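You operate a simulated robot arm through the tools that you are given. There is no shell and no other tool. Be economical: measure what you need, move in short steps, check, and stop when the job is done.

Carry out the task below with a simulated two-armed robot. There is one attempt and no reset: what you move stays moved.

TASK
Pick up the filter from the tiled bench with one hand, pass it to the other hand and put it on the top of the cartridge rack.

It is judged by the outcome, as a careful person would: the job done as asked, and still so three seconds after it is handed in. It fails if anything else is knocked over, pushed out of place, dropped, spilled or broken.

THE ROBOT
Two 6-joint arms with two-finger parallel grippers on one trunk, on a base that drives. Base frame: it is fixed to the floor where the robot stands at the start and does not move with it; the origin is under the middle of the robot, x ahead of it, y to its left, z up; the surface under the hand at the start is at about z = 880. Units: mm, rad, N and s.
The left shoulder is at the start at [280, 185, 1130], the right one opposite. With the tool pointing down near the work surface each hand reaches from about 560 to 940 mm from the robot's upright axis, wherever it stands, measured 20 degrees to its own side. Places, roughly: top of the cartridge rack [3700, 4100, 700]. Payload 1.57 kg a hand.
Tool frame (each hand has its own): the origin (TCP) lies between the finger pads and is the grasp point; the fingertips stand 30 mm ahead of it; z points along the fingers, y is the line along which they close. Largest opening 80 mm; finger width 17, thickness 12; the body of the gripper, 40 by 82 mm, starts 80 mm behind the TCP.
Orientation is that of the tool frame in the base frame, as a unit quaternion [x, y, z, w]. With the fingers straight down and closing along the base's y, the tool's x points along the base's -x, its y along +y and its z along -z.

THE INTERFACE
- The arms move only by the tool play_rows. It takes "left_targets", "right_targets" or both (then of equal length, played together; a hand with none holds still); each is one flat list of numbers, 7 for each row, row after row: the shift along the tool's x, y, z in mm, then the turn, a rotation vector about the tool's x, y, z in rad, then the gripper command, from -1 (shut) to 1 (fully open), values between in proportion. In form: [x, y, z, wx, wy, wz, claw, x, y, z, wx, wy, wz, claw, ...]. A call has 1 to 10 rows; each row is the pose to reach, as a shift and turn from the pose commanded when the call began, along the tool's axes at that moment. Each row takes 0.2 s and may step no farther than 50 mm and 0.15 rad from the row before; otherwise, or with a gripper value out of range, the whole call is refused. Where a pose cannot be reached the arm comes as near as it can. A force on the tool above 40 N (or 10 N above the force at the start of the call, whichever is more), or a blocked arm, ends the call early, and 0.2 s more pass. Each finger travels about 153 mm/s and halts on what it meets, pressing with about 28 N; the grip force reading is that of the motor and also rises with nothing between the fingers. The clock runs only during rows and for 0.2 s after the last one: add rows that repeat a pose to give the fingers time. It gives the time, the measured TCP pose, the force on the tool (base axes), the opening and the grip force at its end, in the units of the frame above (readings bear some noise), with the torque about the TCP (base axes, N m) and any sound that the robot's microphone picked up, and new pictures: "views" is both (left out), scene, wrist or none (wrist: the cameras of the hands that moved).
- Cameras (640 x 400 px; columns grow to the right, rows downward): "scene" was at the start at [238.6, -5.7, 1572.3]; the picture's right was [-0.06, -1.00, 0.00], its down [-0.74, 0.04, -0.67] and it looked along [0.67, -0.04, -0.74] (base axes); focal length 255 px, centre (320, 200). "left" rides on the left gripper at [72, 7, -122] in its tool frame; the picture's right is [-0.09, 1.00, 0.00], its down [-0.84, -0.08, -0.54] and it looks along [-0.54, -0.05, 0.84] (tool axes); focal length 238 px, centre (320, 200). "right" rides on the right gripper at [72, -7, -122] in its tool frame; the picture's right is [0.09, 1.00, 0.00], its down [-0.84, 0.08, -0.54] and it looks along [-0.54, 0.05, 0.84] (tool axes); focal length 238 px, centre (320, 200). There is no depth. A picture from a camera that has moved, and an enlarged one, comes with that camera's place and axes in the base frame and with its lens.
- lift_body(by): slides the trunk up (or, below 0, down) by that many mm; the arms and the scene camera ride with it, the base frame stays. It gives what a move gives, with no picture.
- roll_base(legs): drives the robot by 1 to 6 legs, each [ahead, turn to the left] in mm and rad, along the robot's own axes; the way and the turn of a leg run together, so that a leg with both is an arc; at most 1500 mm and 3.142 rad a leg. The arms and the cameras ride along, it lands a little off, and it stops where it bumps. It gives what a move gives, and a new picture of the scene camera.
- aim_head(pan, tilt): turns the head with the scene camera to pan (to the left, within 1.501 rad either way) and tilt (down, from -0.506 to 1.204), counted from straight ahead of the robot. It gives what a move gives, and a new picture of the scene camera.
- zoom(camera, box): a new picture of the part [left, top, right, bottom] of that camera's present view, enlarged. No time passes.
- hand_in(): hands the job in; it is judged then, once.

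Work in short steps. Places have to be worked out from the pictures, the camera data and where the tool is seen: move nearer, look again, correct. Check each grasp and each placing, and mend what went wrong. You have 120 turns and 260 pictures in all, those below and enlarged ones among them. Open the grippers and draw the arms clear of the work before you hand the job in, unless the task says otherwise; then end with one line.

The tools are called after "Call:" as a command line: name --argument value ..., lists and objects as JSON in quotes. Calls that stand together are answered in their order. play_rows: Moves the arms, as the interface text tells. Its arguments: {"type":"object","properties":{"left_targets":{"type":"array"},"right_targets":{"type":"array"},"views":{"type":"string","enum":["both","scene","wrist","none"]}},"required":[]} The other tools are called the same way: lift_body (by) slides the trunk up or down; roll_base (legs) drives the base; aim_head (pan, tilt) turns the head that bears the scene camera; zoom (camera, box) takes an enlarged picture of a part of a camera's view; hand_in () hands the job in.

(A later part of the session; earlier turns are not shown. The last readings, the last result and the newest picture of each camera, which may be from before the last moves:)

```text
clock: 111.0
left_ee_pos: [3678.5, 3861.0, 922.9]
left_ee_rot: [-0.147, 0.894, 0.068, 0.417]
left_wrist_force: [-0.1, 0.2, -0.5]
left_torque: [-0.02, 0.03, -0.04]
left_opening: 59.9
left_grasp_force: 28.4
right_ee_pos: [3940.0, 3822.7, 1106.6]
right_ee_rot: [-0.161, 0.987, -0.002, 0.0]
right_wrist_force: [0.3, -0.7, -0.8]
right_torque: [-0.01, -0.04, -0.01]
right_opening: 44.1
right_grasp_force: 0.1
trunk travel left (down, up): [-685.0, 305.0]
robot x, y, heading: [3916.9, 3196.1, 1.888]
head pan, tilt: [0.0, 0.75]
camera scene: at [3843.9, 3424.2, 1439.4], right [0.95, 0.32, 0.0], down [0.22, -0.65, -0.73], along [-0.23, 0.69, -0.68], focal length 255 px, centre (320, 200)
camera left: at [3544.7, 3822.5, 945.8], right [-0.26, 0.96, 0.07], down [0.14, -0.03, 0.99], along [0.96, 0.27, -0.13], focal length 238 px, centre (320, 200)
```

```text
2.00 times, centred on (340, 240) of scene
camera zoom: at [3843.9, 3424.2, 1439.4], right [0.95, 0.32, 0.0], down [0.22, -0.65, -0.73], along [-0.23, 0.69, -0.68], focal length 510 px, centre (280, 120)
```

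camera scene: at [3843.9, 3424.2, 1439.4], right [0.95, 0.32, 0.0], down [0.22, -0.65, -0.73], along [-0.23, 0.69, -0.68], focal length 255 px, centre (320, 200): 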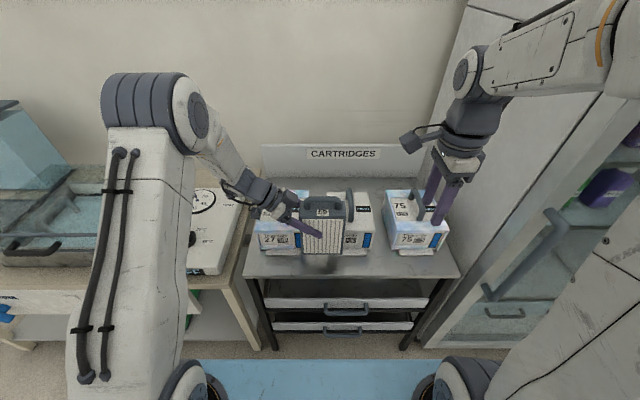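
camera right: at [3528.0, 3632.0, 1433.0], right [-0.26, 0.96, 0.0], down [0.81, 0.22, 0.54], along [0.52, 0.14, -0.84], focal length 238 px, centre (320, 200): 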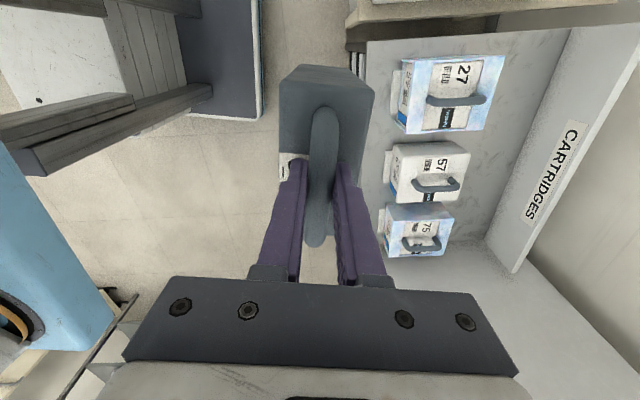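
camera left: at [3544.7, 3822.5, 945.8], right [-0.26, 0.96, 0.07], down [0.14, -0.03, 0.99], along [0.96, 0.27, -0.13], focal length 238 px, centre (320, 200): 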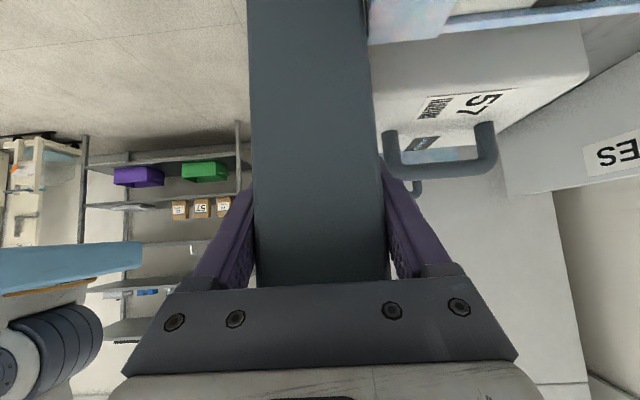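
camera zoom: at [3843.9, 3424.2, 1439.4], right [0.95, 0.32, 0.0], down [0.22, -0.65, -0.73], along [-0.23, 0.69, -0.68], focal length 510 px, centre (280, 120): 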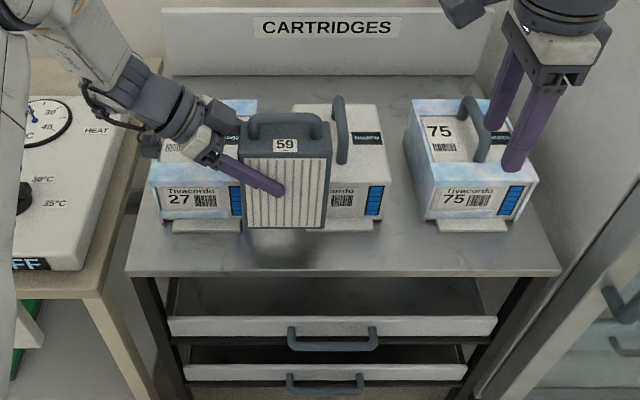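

Front face is ≈10 mm inside the edge, back ≈71 mm, tabs begin at ≈80. I descend 95 mm (bottom to ≈717) and look.

Call:
play_rows --left_targets '[19, 0, 16, 0, 0, 0, -1, 38, 0, 32, 0, 0, 0, -1, 57, 0, 48, 0, 0, 0, -1, 72.5, 0, 61, 0, 0, 0, -1, 72.5, 0, 61, 0, 0, 0, -1]' --views "scene"

Call:
zoom --camera "scene" --box '[240, 180, 400, 300]'

```text
clock: 112.1
left_ee_pos: [3680.2, 3861.9, 833.9]
left_ee_rot: [-0.144, 0.893, 0.072, 0.421]
left_wrist_force: [0.3, -0.9, 8.9]
left_torque: [-0.61, 0.18, 0.04]
left_opening: 59.7
left_grasp_force: 27.8
right_ee_pos: [3939.1, 3823.0, 1104.9]
right_ee_rot: [-0.161, 0.987, -0.001, 0.001]
right_wrist_force: [0.1, 0.6, 0.8]
right_torque: [-0.01, 0.01, 0.05]
right_opening: 44.3
right_grasp_force: 0.0
trunk travel left (down, up): [-685.0, 305.0]
robot x, y, heading: [3922.7, 3199.3, 1.895]
head pan, tilt: [0.0, 0.75]
stopped in row 5 (left hand): the force on the tool passed its limit at 46 N (the readings are from after the stop); the commanded pose is now the measured one
camera scene: at [3844.0, 3423.6, 1439.4], right [0.95, 0.32, 0.0], down [0.22, -0.65, -0.73], along [-0.23, 0.69, -0.68], focal length 255 px, centre (320, 200)
```

scene: 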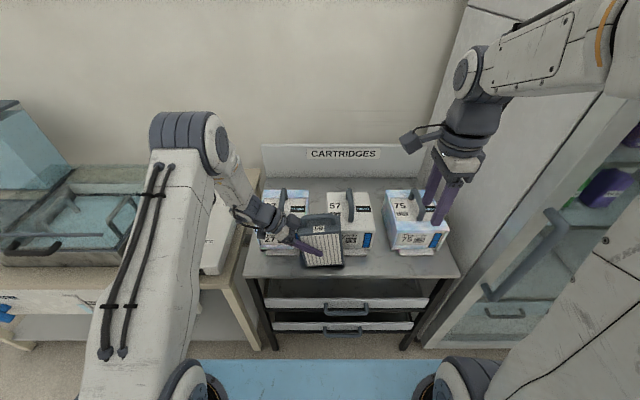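

```text
3.33 times, centred on (320, 240) of scene
camera zoom: at [3844.0, 3423.6, 1439.4], right [0.95, 0.32, 0.0], down [0.22, -0.65, -0.73], along [-0.23, 0.69, -0.68], focal length 849 px, centre (320, 67)
```

zoom: 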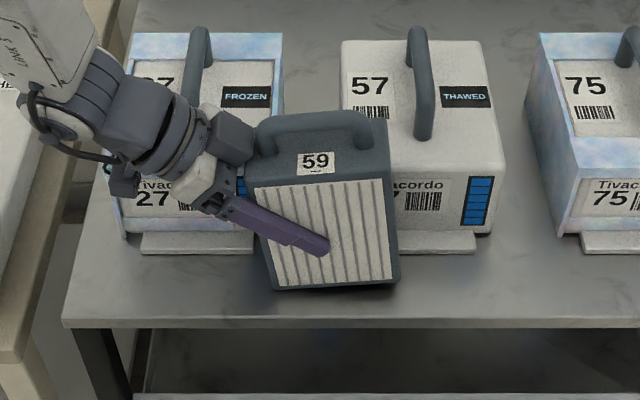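

The descent stopped early on contact and the filter tilted a little in the grip — probably its back-right corner met cartridge 57's tab. I lift 35 mm and inspect.

Call:
play_rows --left_targets '[-13, 0, -11, 0, 0, 0, -1, -27, 0, -23, 0, 0, 0, -1, -27, 0, -23, 0, 0, 0, -1]' --views "both"

Call:
zoom --camera "scene" --box '[240, 180, 400, 300]'

Call:
zoom --camera "right" --box '[320, 0, 640, 200]'

```text
clock: 112.9
left_ee_pos: [3679.5, 3861.8, 869.6]
left_ee_rot: [-0.143, 0.893, 0.071, 0.42]
left_wrist_force: [0.0, -0.2, -2.6]
left_torque: [0.02, 0.04, -0.02]
left_opening: 59.9
left_grasp_force: 27.8
right_ee_pos: [3938.6, 3823.3, 1104.6]
right_ee_rot: [-0.16, 0.987, -0.001, 0.001]
right_wrist_force: [0.7, -0.2, 0.2]
right_torque: [0.0, -0.01, 0.0]
right_opening: 44.4
right_grasp_force: 0.1
trunk travel left (down, up): [-685.0, 305.0]
robot x, y, heading: [3923.5, 3190.3, 1.891]
head pan, tilt: [0.0, 0.75]
camera scene: at [3843.9, 3424.1, 1439.5], right [0.95, 0.32, 0.0], down [0.22, -0.65, -0.73], along [-0.23, 0.69, -0.68], focal length 255 px, centre (320, 200)
camera left: at [3544.9, 3823.7, 892.3], right [-0.26, 0.96, 0.08], down [0.14, -0.04, 0.99], along [0.96, 0.27, -0.12], focal length 238 px, centre (320, 200)
```

scene: 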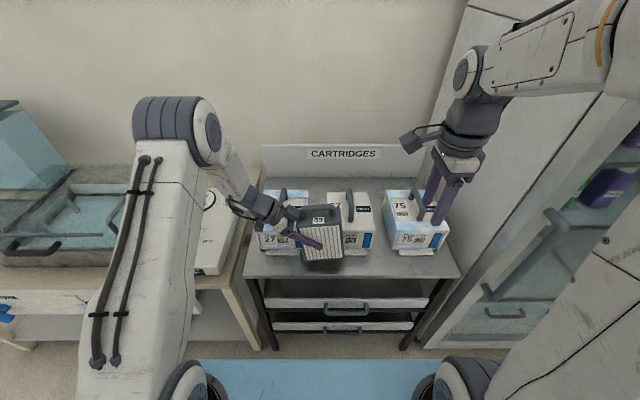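
left: 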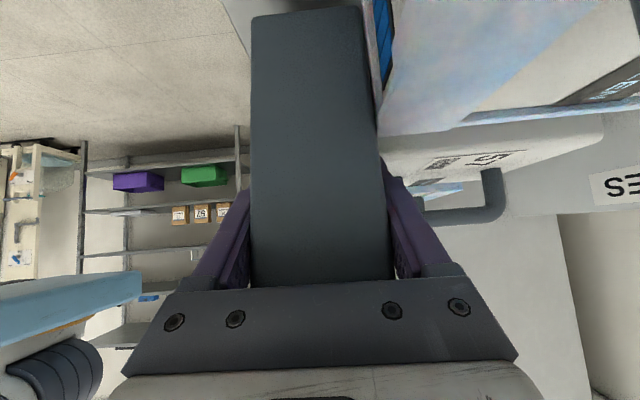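

```text
3.33 times, centred on (320, 240) of scene
camera zoom: at [3843.9, 3424.1, 1439.5], right [0.95, 0.32, 0.0], down [0.22, -0.65, -0.73], along [-0.23, 0.69, -0.68], focal length 849 px, centre (320, 67)
```

zoom: 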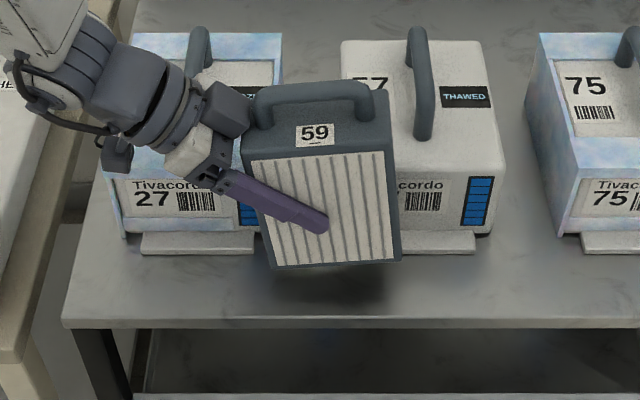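

```text
2.00 times, centred on (480, 100) of right
camera zoom: at [3873.1, 3794.4, 1228.0], right [-0.4, 0.92, 0.0], down [0.77, 0.34, 0.54], along [0.5, 0.22, -0.84], focal length 477 px, centre (0, 400)
```

zoom: 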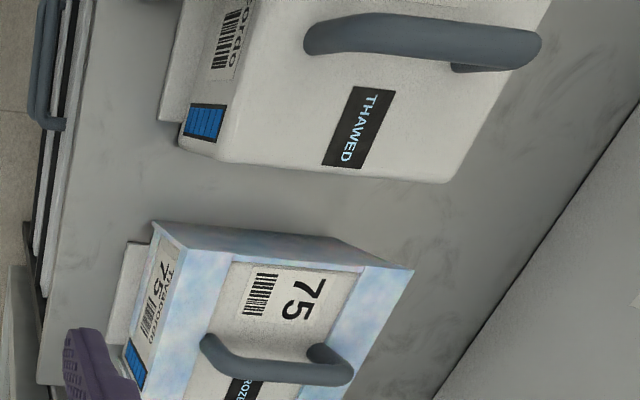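

The filter was pushed ~25 mm up in the grip, so something met it near z ≈ 745, higher than expected. I'll measure the real surface: right hand, fingers shut, goes over the free spot between 57 and 75 to probe.

Call:
play_rows --right_targets '[1, 40, 0, 0, 0, 0, -1, 3, 80, 0, 0, 0, 0, -1, 4, 124, 0, 0, 0, 0, -1, 4, 124, 45, 0, 0, 0, -1, 4, 124, 90, 0, 0, 0, -1, 4, 124, 135, 0, 0, 0, -1, 4, 124, 180, 0, 0, 0, -1, 4, 124, 225, 0, 0, 0, -1, 4, 124, 260, 0, 0, 0, -1, 4, 124, 260, 0, 0, 0, -1]' --views "both"

Call:
zoom --camera "scene" --box '[240, 160, 480, 310]'

```text
clock: 115.1
left_ee_pos: [3680.7, 3861.1, 869.9]
left_ee_rot: [-0.144, 0.894, 0.071, 0.419]
left_wrist_force: [-0.4, 0.3, -2.5]
left_torque: [-0.03, 0.04, -0.01]
left_opening: 59.7
left_grasp_force: 27.1
right_ee_pos: [3896.1, 3940.7, 842.8]
right_ee_rot: [-0.161, 0.987, -0.001, 0.0]
right_wrist_force: [0.3, -0.8, 0.4]
right_torque: [0.02, 0.02, -0.02]
right_opening: 0.0
right_grasp_force: 21.2
trunk travel left (down, up): [-685.0, 305.0]
robot x, y, heading: [3920.9, 3195.3, 1.892]
head pan, tilt: [0.0, 0.75]
camera scene: at [3843.9, 3424.3, 1439.4], right [0.95, 0.32, 0.0], down [0.22, -0.65, -0.73], along [-0.23, 0.69, -0.68], focal length 255 px, centre (320, 200)
camera right: at [3830.1, 3911.5, 966.8], right [-0.4, 0.92, 0.0], down [0.77, 0.34, 0.54], along [0.5, 0.22, -0.84], focal length 238 px, centre (320, 200)
```

scene: 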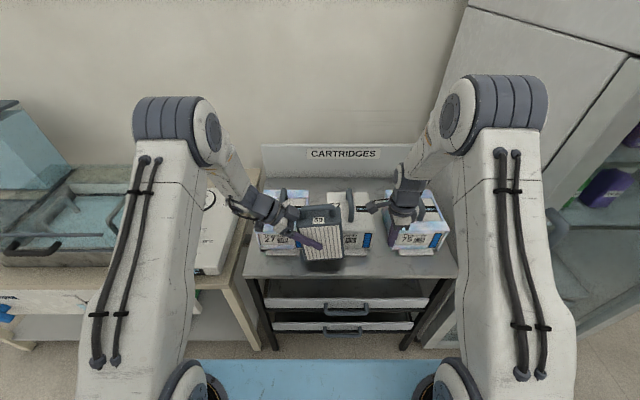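
right: 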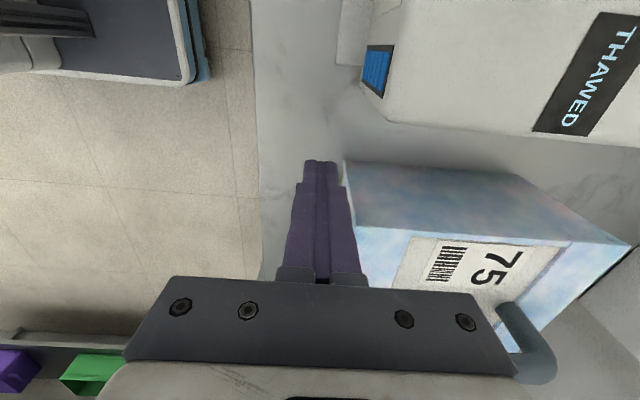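

```text
2.67 times, centred on (360, 235) of scene
camera zoom: at [3843.9, 3424.3, 1439.4], right [0.95, 0.32, 0.0], down [0.22, -0.65, -0.73], along [-0.23, 0.69, -0.68], focal length 679 px, centre (213, 107)
```

zoom: 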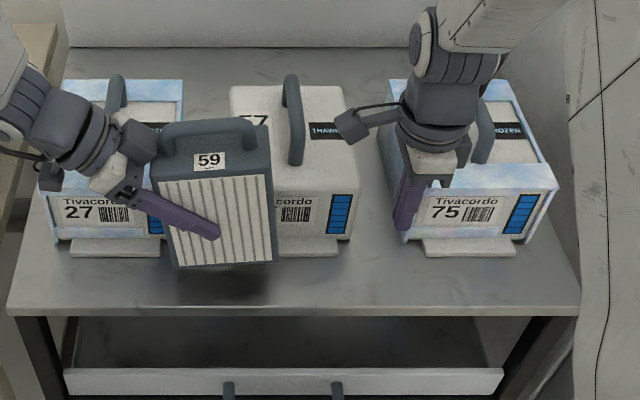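

Frames agree (fingertip seen where predicted), and the spot under it is free. I probe downwards slowly.

Call:
play_rows --right_targets '[0, 0, 25, 0, 0, 0, -1, 0, 0, 45, 0, 0, 0, -1, 0, 0, 55, 0, 0, 0, -1, 0, 0, 60, 0, 0, 0, -1, 0, 0, 65, 0, 0, 0, -1, 0, 0, 70, 0, 0, 0, -1, 0, 0, 75, 0, 0, 0, -1, 0, 0, 80, 0, 0, 0, -1, 0, 0, 85, 0, 0, 0, -1, 0, 0, 90, 0, 0, 0, -1]' --views "none"

```text
clock: 116.9
left_ee_pos: [3680.4, 3859.9, 870.8]
left_ee_rot: [-0.143, 0.894, 0.072, 0.42]
left_wrist_force: [0.4, 0.0, -2.4]
left_torque: [-0.02, 0.04, 0.05]
left_opening: 59.9
left_grasp_force: 28.2
right_ee_pos: [3896.2, 3939.3, 769.8]
right_ee_rot: [-0.161, 0.987, -0.001, 0.0]
right_wrist_force: [1.0, -8.6, 24.0]
right_torque: [-0.31, 0.06, 0.0]
right_opening: 0.0
right_grasp_force: 21.7
trunk travel left (down, up): [-685.0, 305.0]
robot x, y, heading: [3922.2, 3192.1, 1.891]
head pan, tilt: [0.0, 0.75]
stopped in row 9 (right hand): the force on the tool passed its limit at 50 N (the readings are from after the stop); the commanded pose is now the measured one
```

Surface is at z ≈ 740, not 700. That shifts my rack estimate ~25 mm toward the robot, which explains the contact with the tabs. I view the fingertip on the surface to calibrate the front edge.

Call:
zoom --camera "scene" --box '[280, 190, 440, 290]'

Call:
zoom --camera "right" --box '[200, 60, 440, 210]'

```text
4.00 times, centred on (360, 240) of scene
camera zoom: at [3844.1, 3422.5, 1440.0], right [0.95, 0.32, 0.0], down [0.22, -0.65, -0.73], along [-0.23, 0.69, -0.68], focal length 1019 px, centre (160, 40)
```

zoom: 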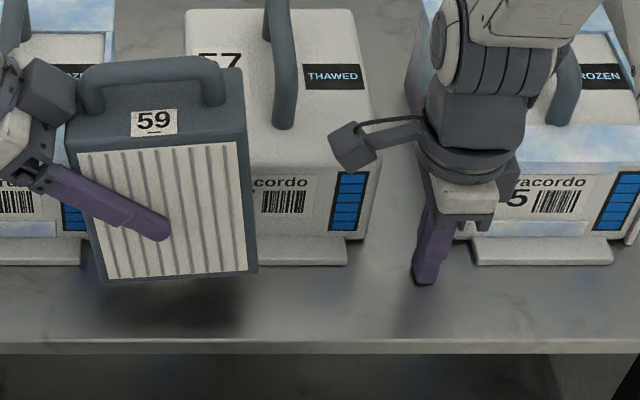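

```text
2.67 times, centred on (320, 135) of right
camera zoom: at [3830.2, 3910.2, 893.0], right [-0.4, 0.92, 0.0], down [0.77, 0.34, 0.54], along [0.5, 0.22, -0.84], focal length 636 px, centre (320, 373)
```

zoom: 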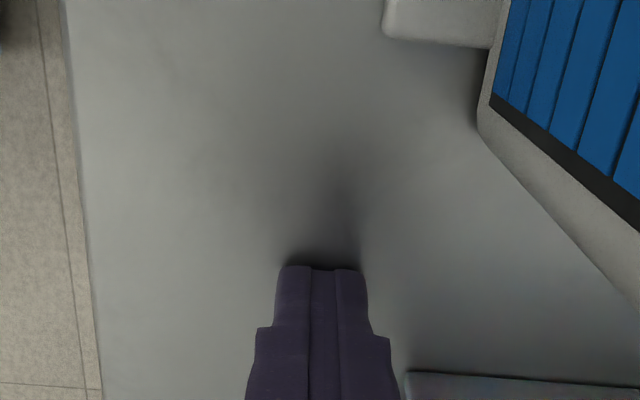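

The free strip in front is only ~67 mm to the tabs — too tight for the 61 mm filter. Behind the cartridges there are ~190 mm free, so I'll place it there. First the right hand goes up and back; the left levels the filter (+0.11 rad) and rises.

Call:
play_rows --right_targets '[0, 0, -20, 0, 0, 0, -1, 0, 0, -60, 0, 0, 0, -1, 0, 0, -105, 0, 0, 0, -1, 0, 0, -150, 0, 0, 0, -1, 0, 0, -195, 0, 0, 0, -1, 0, -40, -210, 0, 0, 0, -1, 0, -85, -210, 0, 0, 0, -1, 0, -130, -210, 0, 0, 0, -1, -20, -160, -210, 0, 0, 0, -1, -20, -160, -210, 0, 0, 0, -1]' --left_targets '[0, 0, 0, 0, 0, 0, -1, -8, 0, -6, 0, 0, 0, -1, -15, 0, -13, 0, 0, 0, -1, -23, 0, -19, 0, 0, 0, -1, -31, 0, -26, 0, 0, 0, -1, -38, 0, -32, 0, 0.03, 0, -1, -38, 0, -32, 0, 0.06, 0, -1, -38, 0, -32, 0, 0.09, 0, -1, -38, 0, -32, 0, 0.11, 0, -1, -38, 0, -32, 0, 0.11, 0, -1]' --views "scene"

Call:
lift_body --by 120

Call:
zoom --camera "scene" --box '[200, 140, 480, 340]'

```text
clock: 119.1
left_ee_pos: [3679.7, 3861.2, 919.3]
left_ee_rot: [-0.147, 0.915, 0.063, 0.37]
left_wrist_force: [-0.3, -0.6, -2.4]
left_torque: [-0.03, 0.06, 0.0]
left_opening: 60.0
left_grasp_force: 28.1
right_ee_pos: [3965.4, 3794.4, 977.5]
right_ee_rot: [-0.161, 0.987, 0.0, 0.0]
right_wrist_force: [0.2, -0.2, -0.3]
right_torque: [0.03, -0.01, 0.01]
right_opening: 0.0
right_grasp_force: 21.6
trunk travel left (down, up): [-685.0, 305.0]
robot x, y, heading: [3923.8, 3195.3, 1.894]
head pan, tilt: [0.0, 0.75]
camera scene: at [3844.1, 3424.0, 1439.5], right [0.95, 0.32, 0.0], down [0.22, -0.65, -0.73], along [-0.23, 0.69, -0.68], focal length 255 px, centre (320, 200)
```

scene: 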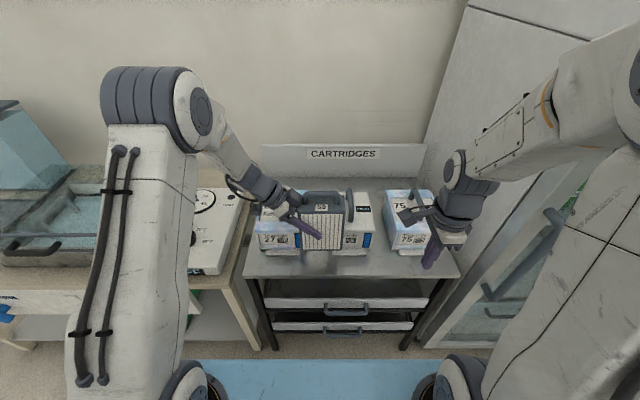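

```text
clock: 120.6
left_ee_pos: [3679.1, 3861.7, 1038.5]
left_ee_rot: [-0.146, 0.915, 0.062, 0.371]
left_wrist_force: [-0.9, 0.7, -2.5]
left_torque: [-0.01, 0.05, 0.04]
left_opening: 60.3
left_grasp_force: 27.8
right_ee_pos: [3965.8, 3794.3, 1098.0]
right_ee_rot: [-0.161, 0.987, 0.0, 0.0]
right_wrist_force: [0.5, 0.0, -0.2]
right_torque: [0.04, 0.0, 0.0]
right_opening: 0.0
right_grasp_force: 21.1
trunk travel left (down, up): [-805.0, 185.0]
robot x, y, heading: [3921.8, 3194.6, 1.892]
head pan, tilt: [0.0, 0.75]
```

```text
2.00 times, centred on (340, 240) of scene
camera zoom: at [3843.9, 3424.3, 1559.4], right [0.95, 0.32, 0.0], down [0.22, -0.65, -0.73], along [-0.23, 0.69, -0.68], focal length 510 px, centre (280, 120)
```

zoom: 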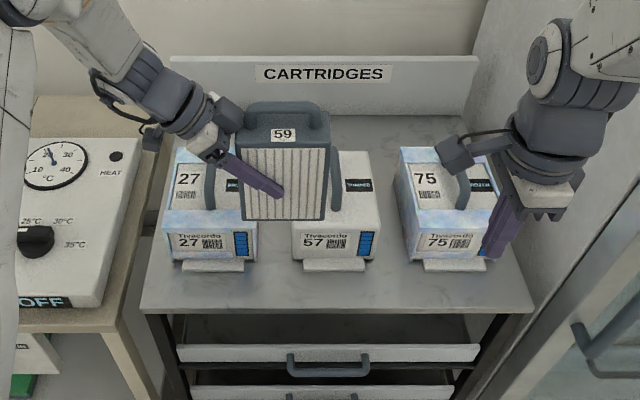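

Filter hangs level and the cartridges stand undisturbed. I tuck the right hand inward (away from the fridge) before driving forward.

Call:
play_rows --right_targets '[30, -10, 0, 0, 0, 0, -1, 65, -20, 0, 0, 0, 0, -1, 100, -30, 0, 0, 0, 0, -1, 110, -40, 0, 0, 0, 0, -1, 110, -40, 0, 0, 0, 0, -1]' --views "scene"

Call:
roll_base --legs '[[110, 0]]'

```text
clock: 121.8
left_ee_pos: [3678.8, 3861.1, 1039.6]
left_ee_rot: [-0.147, 0.915, 0.064, 0.37]
left_wrist_force: [0.2, 0.5, -2.0]
left_torque: [0.0, 0.04, 0.03]
left_opening: 59.9
left_grasp_force: 28.1
right_ee_pos: [3874.7, 3720.6, 1098.2]
right_ee_rot: [-0.162, 0.987, 0.0, 0.0]
right_wrist_force: [0.9, 0.3, 0.4]
right_torque: [0.01, -0.01, 0.02]
right_opening: 0.0
right_grasp_force: 21.7
trunk travel left (down, up): [-805.0, 185.0]
robot x, y, heading: [3918.8, 3192.0, 1.889]
head pan, tilt: [0.0, 0.75]
camera scene: at [3844.0, 3424.0, 1559.5], right [0.95, 0.32, 0.0], down [0.22, -0.65, -0.73], along [-0.23, 0.69, -0.68], focal length 255 px, centre (320, 200)
```

scene: 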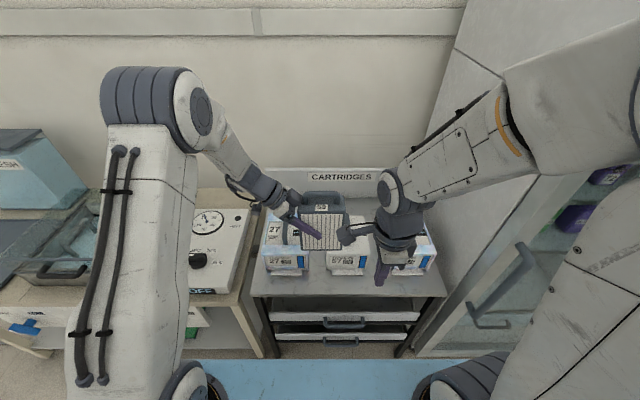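

```text
clock: 123.0
left_ee_pos: [3644.5, 3966.3, 1039.4]
left_ee_rot: [-0.147, 0.915, 0.063, 0.37]
left_wrist_force: [-0.1, -0.7, -2.0]
left_torque: [0.04, 0.09, 0.0]
left_opening: 59.9
left_grasp_force: 28.1
right_ee_pos: [3838.3, 3826.1, 1098.3]
right_ee_rot: [-0.161, 0.987, 0.0, 0.0]
right_wrist_force: [0.0, 0.7, 0.1]
right_torque: [0.03, 0.0, 0.01]
right_opening: 0.0
right_grasp_force: 21.5
trunk travel left (down, up): [-805.0, 185.0]
robot x, y, heading: [3887.2, 3301.2, 1.89]
head pan, tilt: [0.0, 0.75]
camera scene: at [3809.1, 3528.5, 1559.5], right [0.95, 0.32, 0.0], down [0.22, -0.65, -0.73], along [-0.23, 0.69, -0.68], focal length 255 px, centre (320, 200)
```

scene: 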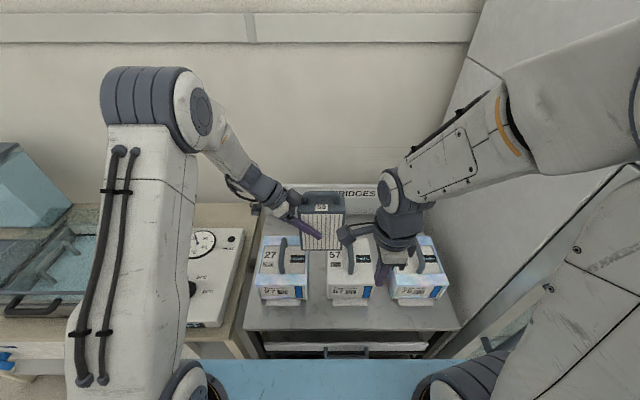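

The tucked right elbow swings outward toward the fridge; I instead stretch the right hand forward and up so the elbow comes inward.

Call:
play_rows --right_targets '[0, 0, -40, 0, 0, 0, -1, 0, 0, -80, 0, 0, 0, -1, 0, 25, -120, 0, 0, 0, -1, 0, 60, -150, 0, 0, 0, -1, 0, 100, -160, 0, 0, 0, -1, 0, 140, -160, 0, 0, 0, -1, 0, 140, -160, 0, 0, 0, -1]' --views "scene"

Call:
aim_head --pan -0.8 --tilt 0.6

```text
clock: 124.6
left_ee_pos: [3645.0, 3966.4, 1039.0]
left_ee_rot: [-0.147, 0.915, 0.062, 0.37]
left_wrist_force: [-0.2, -0.6, -2.4]
left_torque: [-0.01, 0.04, 0.02]
left_opening: 60.1
left_grasp_force: 28.1
right_ee_pos: [3793.9, 3959.6, 1257.3]
right_ee_rot: [-0.161, 0.987, 0.0, 0.0]
right_wrist_force: [0.8, 0.5, -0.3]
right_torque: [-0.02, 0.02, 0.01]
right_opening: 0.2
right_grasp_force: 21.4
trunk travel left (down, up): [-805.0, 185.0]
robot x, y, heading: [3886.9, 3302.4, 1.888]
head pan, tilt: [0.0, 0.75]
camera scene: at [3808.8, 3529.4, 1559.4], right [0.95, 0.32, 0.0], down [0.22, -0.65, -0.73], along [-0.23, 0.69, -0.68], focal length 255 px, centre (320, 200)
```

scene: 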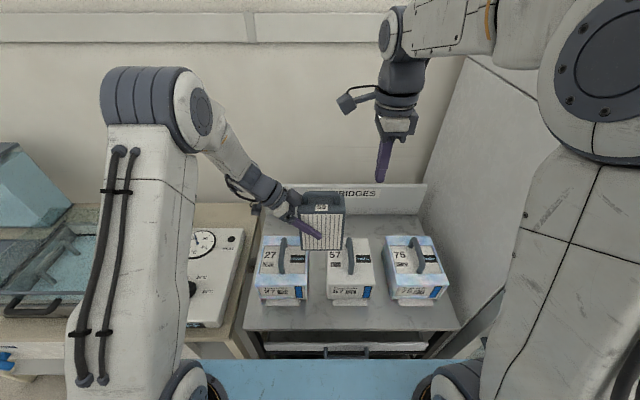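

```text
clock: 125.7
left_ee_pos: [3643.5, 3966.3, 1039.5]
left_ee_rot: [-0.147, 0.915, 0.063, 0.37]
left_wrist_force: [-0.2, 0.2, -2.4]
left_torque: [-0.01, 0.07, -0.04]
left_opening: 59.9
left_grasp_force: 27.9
right_ee_pos: [3794.2, 3960.1, 1257.3]
right_ee_rot: [-0.161, 0.987, 0.0, 0.0]
right_wrist_force: [0.5, 0.6, 0.4]
right_torque: [-0.02, 0.01, -0.02]
right_opening: 0.2
right_grasp_force: 21.7
trunk travel left (down, up): [-805.0, 185.0]
robot x, y, heading: [3887.0, 3300.6, 1.89]
head pan, tilt: [-0.799, 0.6]
camera scene: at [3875.7, 3529.0, 1572.3], right [0.89, -0.46, 0.0], down [-0.26, -0.5, -0.82], along [0.38, 0.73, -0.57], focal length 255 px, centre (320, 200)
```

scene: 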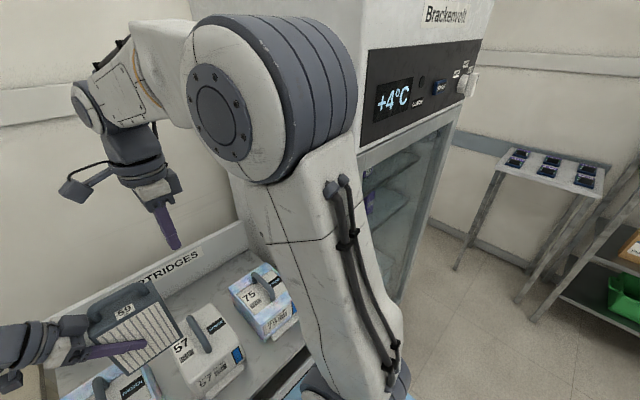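

The right elbow clears the fridge by well over 100 mm. I drive 100 mm further forward.

Call:
roll_base --legs '[[100, 0]]'

Call:
aim_head --pan 0.0 --tilt 0.75

```text
clock: 126.9
left_ee_pos: [3611.6, 4063.6, 1039.8]
left_ee_rot: [-0.148, 0.915, 0.064, 0.37]
left_wrist_force: [0.4, -0.3, -2.0]
left_torque: [0.01, 0.07, 0.04]
left_opening: 59.7
left_grasp_force: 28.4
right_ee_pos: [3762.0, 4056.8, 1257.9]
right_ee_rot: [-0.161, 0.987, 0.0, 0.001]
right_wrist_force: [0.0, -0.3, -0.8]
right_torque: [0.02, 0.01, 0.0]
right_opening: 0.1
right_grasp_force: 21.2
trunk travel left (down, up): [-805.0, 185.0]
robot x, y, heading: [3849.5, 3394.7, 1.893]
head pan, tilt: [-0.799, 0.6]
camera scene: at [3843.6, 3625.3, 1572.4], right [0.89, -0.46, 0.0], down [-0.26, -0.5, -0.83], along [0.38, 0.73, -0.56], focal length 255 px, centre (320, 200)
```

scene: 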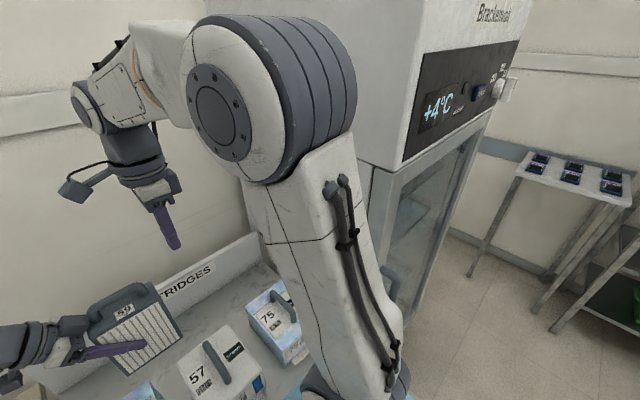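

```text
clock: 128.0
left_ee_pos: [3611.1, 4063.2, 1038.5]
left_ee_rot: [-0.148, 0.915, 0.064, 0.37]
left_wrist_force: [0.7, 0.5, -3.0]
left_torque: [0.01, 0.04, 0.01]
left_opening: 59.9
left_grasp_force: 28.1
right_ee_pos: [3762.0, 4056.0, 1256.9]
right_ee_rot: [-0.161, 0.987, 0.0, -0.001]
right_wrist_force: [0.3, -0.3, -0.4]
right_torque: [-0.01, 0.04, 0.01]
right_opening: 0.1
right_grasp_force: 21.4
trunk travel left (down, up): [-805.0, 185.0]
robot x, y, heading: [3854.9, 3394.9, 1.894]
head pan, tilt: [0.0, 0.75]
camera scene: at [3776.7, 3625.9, 1559.5], right [0.95, 0.32, 0.0], down [0.22, -0.65, -0.73], along [-0.23, 0.69, -0.68], focal length 255 px, centre (320, 200)
```

scene: 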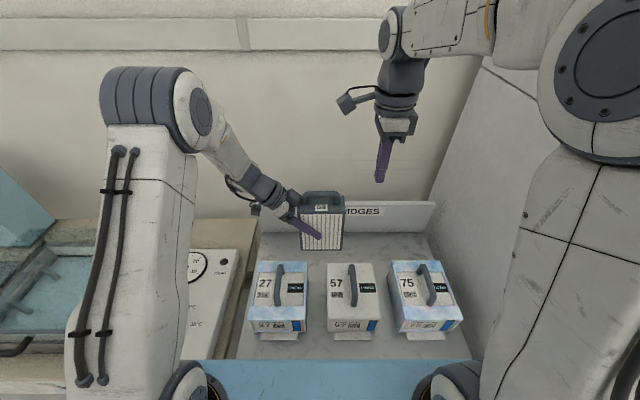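

Back strip spans in ≈ 276–485 mm from the front edge at z 741; target centre 380. I extend the left hand 100 mm further in, over it.

Call:
play_rows --left_targets '[0, 25, 0, 0, 0, 0, -1, 0, 50, 0, 0, 0, 0, -1, 0, 75, 0, 0, 0, 0, -1, 0, 100, 0, 0, 0, 0, -1, 0, 100, 0, 0, 0, 0, -1]' --views "both"

Call:
zoom --camera "scene" --box '[220, 160, 460, 360]'

```text
clock: 129.2
left_ee_pos: [3580.8, 4157.6, 1040.2]
left_ee_rot: [-0.148, 0.915, 0.063, 0.37]
left_wrist_force: [0.4, 0.1, -2.8]
left_torque: [-0.02, 0.05, -0.05]
left_opening: 59.5
left_grasp_force: 28.4
right_ee_pos: [3760.8, 4057.4, 1257.7]
right_ee_rot: [-0.16, 0.987, 0.0, 0.0]
right_wrist_force: [0.2, -0.7, 0.6]
right_torque: [-0.03, 0.02, -0.01]
right_opening: 0.0
right_grasp_force: 21.3
trunk travel left (down, up): [-805.0, 185.0]
robot x, y, heading: [3856.9, 3398.6, 1.89]
head pan, tilt: [0.0, 0.75]
camera scene: at [3776.6, 3626.0, 1559.4], right [0.95, 0.32, 0.0], down [0.22, -0.65, -0.73], along [-0.23, 0.69, -0.68], focal length 255 px, centre (320, 200)
camera left: at [3448.5, 4120.4, 1077.1], right [-0.25, 0.97, 0.07], down [0.24, -0.01, 0.97], along [0.94, 0.26, -0.23], focal length 238 px, centre (320, 200)
```

scene: 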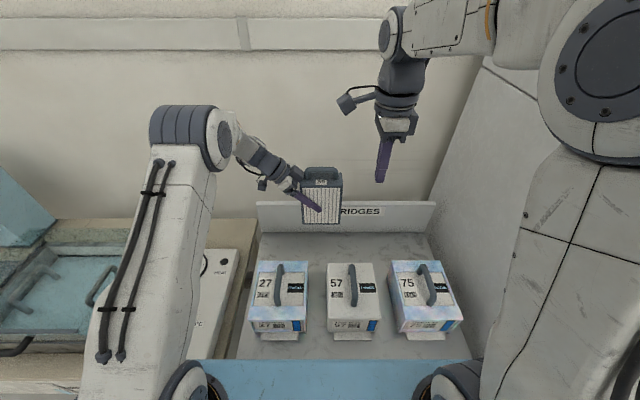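
left: 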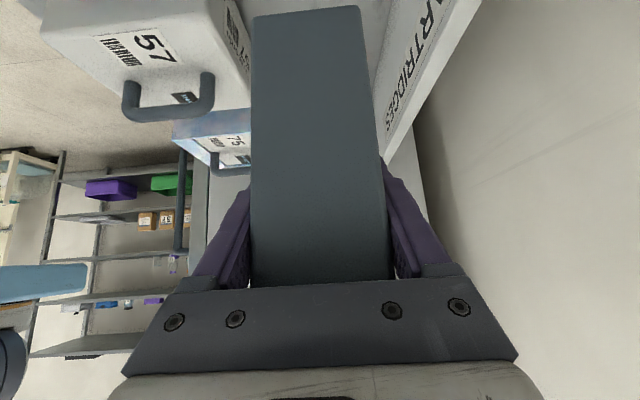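

```text
2.00 times, centred on (340, 260) of scene
camera zoom: at [3776.6, 3626.0, 1559.4], right [0.95, 0.32, 0.0], down [0.22, -0.65, -0.73], along [-0.23, 0.69, -0.68], focal length 510 px, centre (280, 80)
```

zoom: 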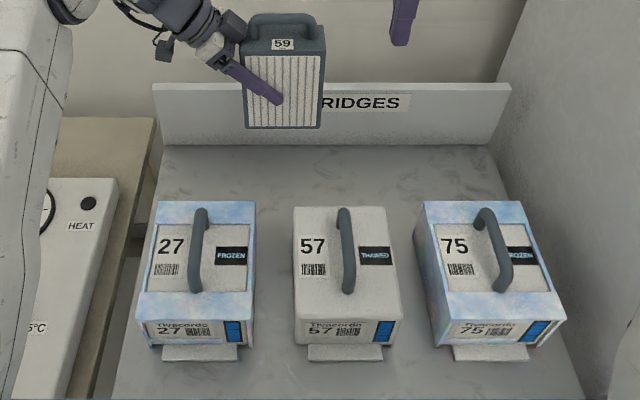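

The filter is level and centred over the free strip behind the cartridges (bottom ≈ 956). I lower the trunk 150 mm.

Call:
lift_body --by -150

Call:
zoom --camera "scene" --box '[200, 130, 480, 330]'

Call:
zoom --camera "left" --box '[0, 0, 640, 400]'

```text
clock: 131.0
left_ee_pos: [3580.2, 4156.3, 890.1]
left_ee_rot: [-0.147, 0.915, 0.063, 0.371]
left_wrist_force: [0.1, -0.2, -2.6]
left_torque: [-0.05, 0.05, -0.02]
left_opening: 59.9
left_grasp_force: 27.9
right_ee_pos: [3761.5, 4056.7, 1107.9]
right_ee_rot: [-0.16, 0.987, 0.0, 0.001]
right_wrist_force: [0.2, 0.6, 0.4]
right_torque: [-0.01, 0.02, 0.02]
right_opening: 0.1
right_grasp_force: 21.1
trunk travel left (down, up): [-655.0, 335.0]
robot x, y, heading: [3854.6, 3397.6, 1.89]
head pan, tilt: [0.0, 0.75]
```

```text
2.00 times, centred on (340, 230) of scene
camera zoom: at [3776.7, 3625.8, 1409.5], right [0.95, 0.32, 0.0], down [0.22, -0.65, -0.73], along [-0.23, 0.69, -0.68], focal length 510 px, centre (280, 140)
```

zoom: 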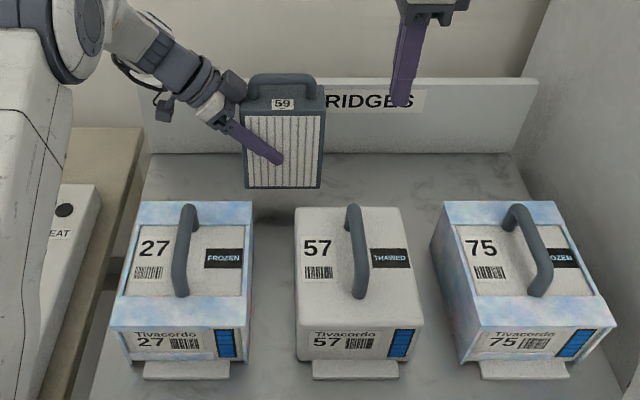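

```text
1.00 times, centred on (320, 200) of left (not enlarged: the box is as wide or as high as the picture)
camera zoom: at [3448.7, 4120.1, 927.5], right [-0.25, 0.97, 0.07], down [0.24, -0.01, 0.97], along [0.94, 0.26, -0.23], focal length 238 px, centre (320, 200)
```

zoom: 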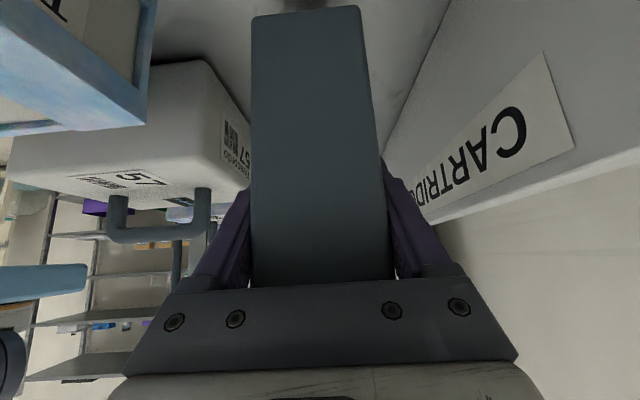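

Clear on both sides. I descend 60 mm with slow last steps (expected contact at TCP z ≈ 825).

Call:
play_rows --left_targets '[13.9, 0, 14.3, 0, 0, 0, -1, 27.9, 0, 28.7, 0, 0, 0, -1, 34.9, 0, 35.9, 0, 0, 0, -1, 38.3, 0, 39.4, 0, 0, 0, -1, 40.4, 0, 41.6, 0, 0, 0, -1, 40.4, 0, 41.6, 0, 0, 0, -1]' --views "scene"

Call:
zoom --camera "scene" --box '[240, 150, 400, 270]'

```text
clock: 132.4
left_ee_pos: [3581.5, 4157.6, 832.6]
left_ee_rot: [-0.147, 0.915, 0.063, 0.371]
left_wrist_force: [0.3, -0.8, -0.8]
left_torque: [-0.13, 0.1, 0.0]
left_opening: 60.0
left_grasp_force: 28.2
right_ee_pos: [3762.2, 4055.4, 1107.3]
right_ee_rot: [-0.161, 0.987, 0.0, 0.0]
right_wrist_force: [0.0, -0.8, 0.3]
right_torque: [-0.02, 0.01, 0.01]
right_opening: 0.0
right_grasp_force: 21.2
trunk travel left (down, up): [-655.0, 335.0]
robot x, y, heading: [3850.1, 3399.1, 1.888]
head pan, tilt: [0.0, 0.75]
camera scene: at [3776.7, 3625.7, 1409.5], right [0.95, 0.32, 0.0], down [0.22, -0.65, -0.73], along [-0.23, 0.69, -0.68], focal length 255 px, centre (320, 200)
```

scene: 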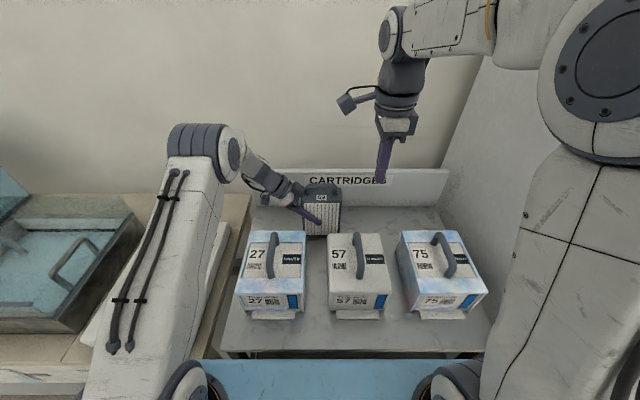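

```text
3.33 times, centred on (320, 210) of scene
camera zoom: at [3776.7, 3625.7, 1409.5], right [0.95, 0.32, 0.0], down [0.22, -0.65, -0.73], along [-0.23, 0.69, -0.68], focal length 849 px, centre (320, 167)
```

zoom: 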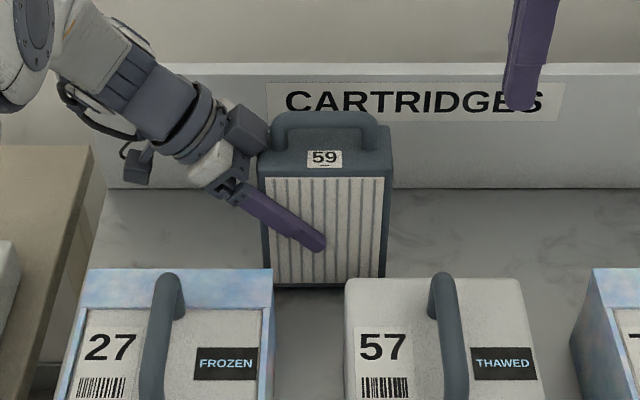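

The weight is starting to come off (−0.8 N): the first touch. I go down 3 mm more in 1 mm steps.

Call:
play_rows --left_targets '[0.7, 0, 0.7, 0, 0, 0, -1, 1.4, 0, 1.4, 0, 0, 0, -1, 2.1, 0, 2.1, 0, 0, 0, -1, 2.1, 0, 2.1, 0, 0, 0, -1]' --views "none"

```text
clock: 133.4
left_ee_pos: [3581.4, 4158.2, 832.6]
left_ee_rot: [-0.146, 0.915, 0.065, 0.372]
left_wrist_force: [1.2, -0.2, 20.6]
left_torque: [-0.87, 0.23, -0.05]
left_opening: 60.0
left_grasp_force: 27.4
right_ee_pos: [3761.5, 4054.8, 1107.3]
right_ee_rot: [-0.161, 0.987, 0.0, 0.0]
right_wrist_force: [0.0, 0.2, 0.3]
right_torque: [0.01, -0.01, 0.04]
right_opening: 0.2
right_grasp_force: 21.3
trunk travel left (down, up): [-655.0, 335.0]
robot x, y, heading: [3853.7, 3393.0, 1.892]
head pan, tilt: [0.0, 0.75]
```

Firm contact (20 N). I look closely at the base line of the filter before easing off and releasing.

Call:
zoom --camera "scene" --box '[280, 180, 360, 250]'

Call:
zoom --camera "left" --box '[200, 0, 440, 150]'

```text
5.71 times, centred on (320, 215) of scene
camera zoom: at [3777.1, 3624.9, 1409.9], right [0.95, 0.32, 0.0], down [0.22, -0.65, -0.73], along [-0.23, 0.69, -0.68], focal length 1456 px, centre (320, 114)
```

zoom: 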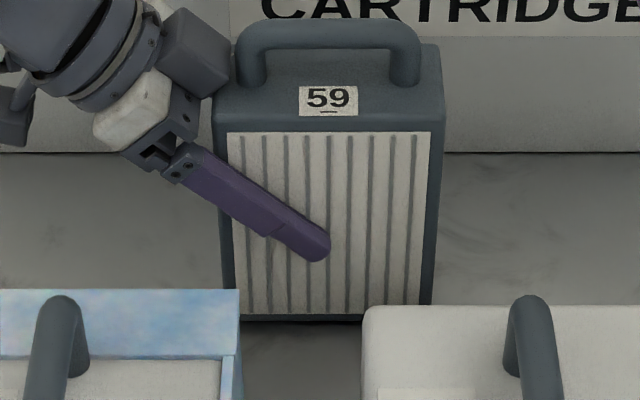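

```text
2.67 times, centred on (320, 75) of left
camera zoom: at [3449.1, 4120.8, 868.6], right [-0.25, 0.96, 0.07], down [0.24, -0.01, 0.97], along [0.94, 0.26, -0.23], focal length 636 px, centre (320, 533)
```

zoom: 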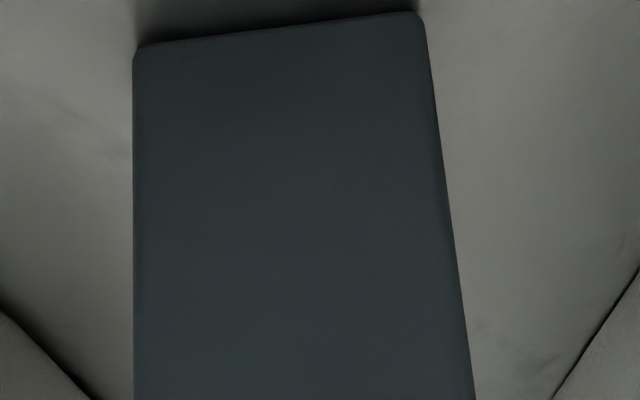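

It stands on the surface. I ease the pressure by ~2 mm and open the left gripper.

Call:
play_rows --left_targets '[-1.2, 0, -1.2, 0, 0, 0, -1, -1.2, 0, -1.2, 0, 0, 0, -0.2, -1.2, 0, -1.2, 0, 0, 0, 0.6, -1.2, 0, -1.2, 0, 0, 0, 0.85, -1.2, 0, -1.2, 0, 0, 0, 0.85]' --views "both"

Call:
zoom --camera "scene" --box '[260, 160, 380, 250]'

```text
clock: 134.6
left_ee_pos: [3578.8, 4158.0, 829.8]
left_ee_rot: [-0.147, 0.915, 0.063, 0.371]
left_wrist_force: [-0.1, 0.6, 0.1]
left_torque: [0.0, 0.01, -0.01]
left_opening: 73.8
left_grasp_force: 0.1
right_ee_pos: [3761.8, 4056.1, 1107.0]
right_ee_rot: [-0.161, 0.987, 0.0, 0.001]
right_wrist_force: [0.2, -0.7, -0.2]
right_torque: [0.0, 0.02, -0.01]
right_opening: 0.1
right_grasp_force: 20.8
trunk travel left (down, up): [-655.0, 335.0]
robot x, y, heading: [3855.6, 3397.1, 1.89]
head pan, tilt: [0.0, 0.75]
camera scene: at [3776.7, 3625.7, 1409.4], right [0.95, 0.32, 0.0], down [0.22, -0.65, -0.73], along [-0.23, 0.69, -0.68], focal length 255 px, centre (320, 200)
camera left: at [3448.6, 4120.2, 867.5], right [-0.25, 0.97, 0.07], down [0.24, -0.01, 0.97], along [0.94, 0.26, -0.23], focal length 238 px, centre (320, 200)
```

scene: 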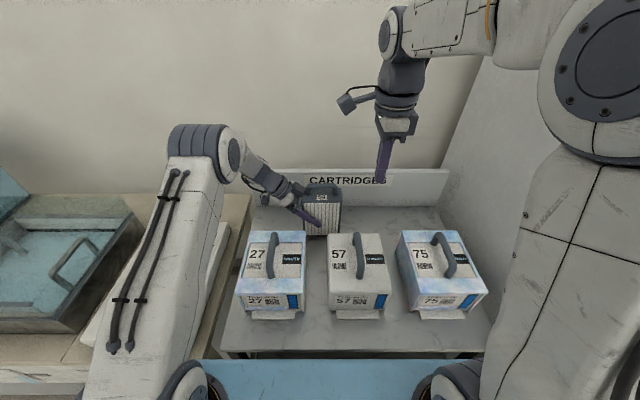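
left: 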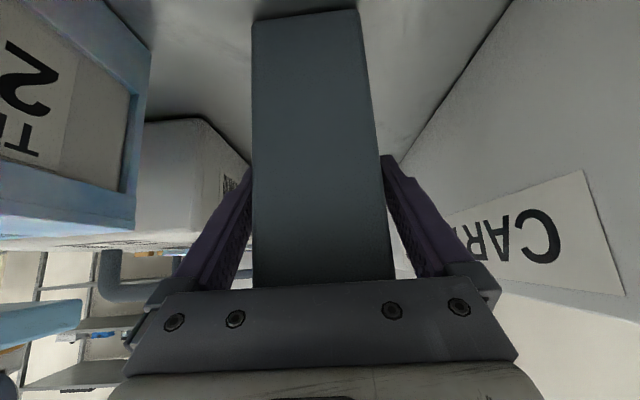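

```text
4.44 times, centred on (320, 205) of scene
camera zoom: at [3776.7, 3625.7, 1409.4], right [0.95, 0.32, 0.0], down [0.22, -0.65, -0.73], along [-0.23, 0.69, -0.68], focal length 1132 px, centre (320, 178)
```

zoom: 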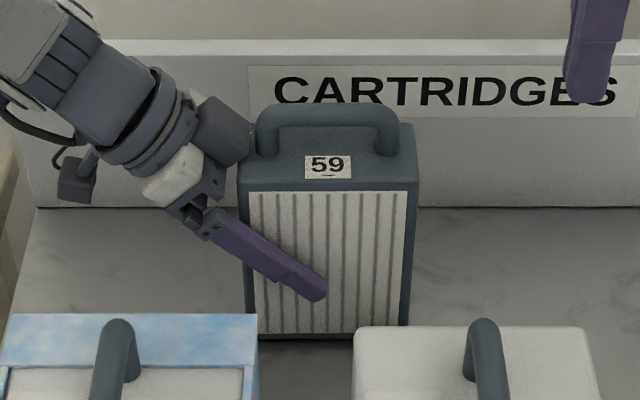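

Released and standing. I open fully and withdraw the left hand back along its own finger axis.

Call:
play_rows --left_targets '[0, 0, 0, 0, 0, 0, 1, 0, 0, -10, 0, 0, 0, 1, 0, 0, -22, 0, 0, 0, 1, 0, 0, -36, 0, 0, 0, 1, 0, 0, -52, 0, 0, 0, 1, 0, 0, -70, 0, 0, 0, 1, 0, 0, -90, 0, 0, 0, 1, 0, 0, -115, 0, 0, 0, 1, 0, 0, -145, 0, 0, 0, 1, 0, 0, -145, 0, 0, 0, 1]' --views "both"

Call:
zoom --camera "scene" --box '[220, 150, 500, 350]'

```text
clock: 136.8
left_ee_pos: [3484.2, 4126.0, 935.0]
left_ee_rot: [-0.147, 0.915, 0.062, 0.371]
left_wrist_force: [-0.2, 0.0, -0.1]
left_torque: [-0.01, 0.0, 0.02]
left_opening: 79.8
left_grasp_force: 0.1
right_ee_pos: [3761.4, 4055.9, 1107.5]
right_ee_rot: [-0.16, 0.987, 0.0, 0.0]
right_wrist_force: [-0.5, -0.2, 0.4]
right_torque: [-0.01, 0.01, 0.01]
right_opening: 0.0
right_grasp_force: 21.6
trunk travel left (down, up): [-655.0, 335.0]
robot x, y, heading: [3854.9, 3395.7, 1.894]
head pan, tilt: [0.0, 0.75]
camera scene: at [3776.7, 3625.6, 1409.5], right [0.95, 0.32, 0.0], down [0.22, -0.65, -0.73], along [-0.23, 0.69, -0.68], focal length 255 px, centre (320, 200)
camera left: at [3352.2, 4088.1, 972.8], right [-0.25, 0.97, 0.07], down [0.24, -0.01, 0.97], along [0.94, 0.26, -0.23], focal length 238 px, centre (320, 200)
```

scene: 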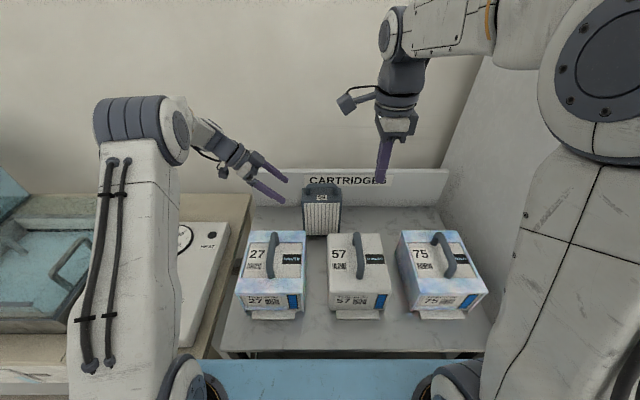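
left: 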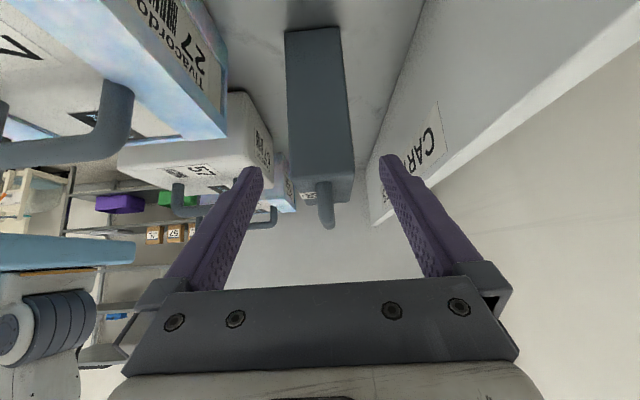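

```text
2.00 times, centred on (360, 250) of scene
camera zoom: at [3776.7, 3625.6, 1409.5], right [0.95, 0.32, 0.0], down [0.22, -0.65, -0.73], along [-0.23, 0.69, -0.68], focal length 510 px, centre (240, 100)
```

zoom: 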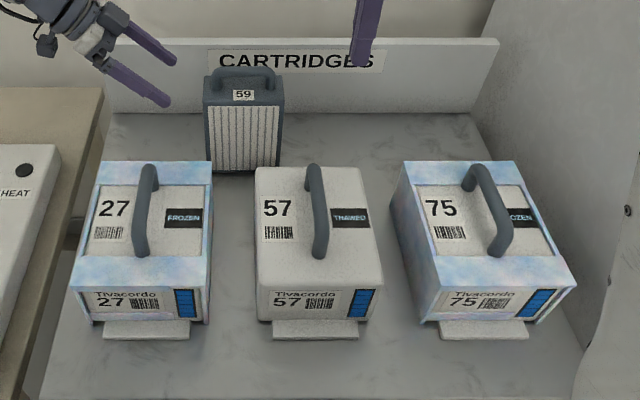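

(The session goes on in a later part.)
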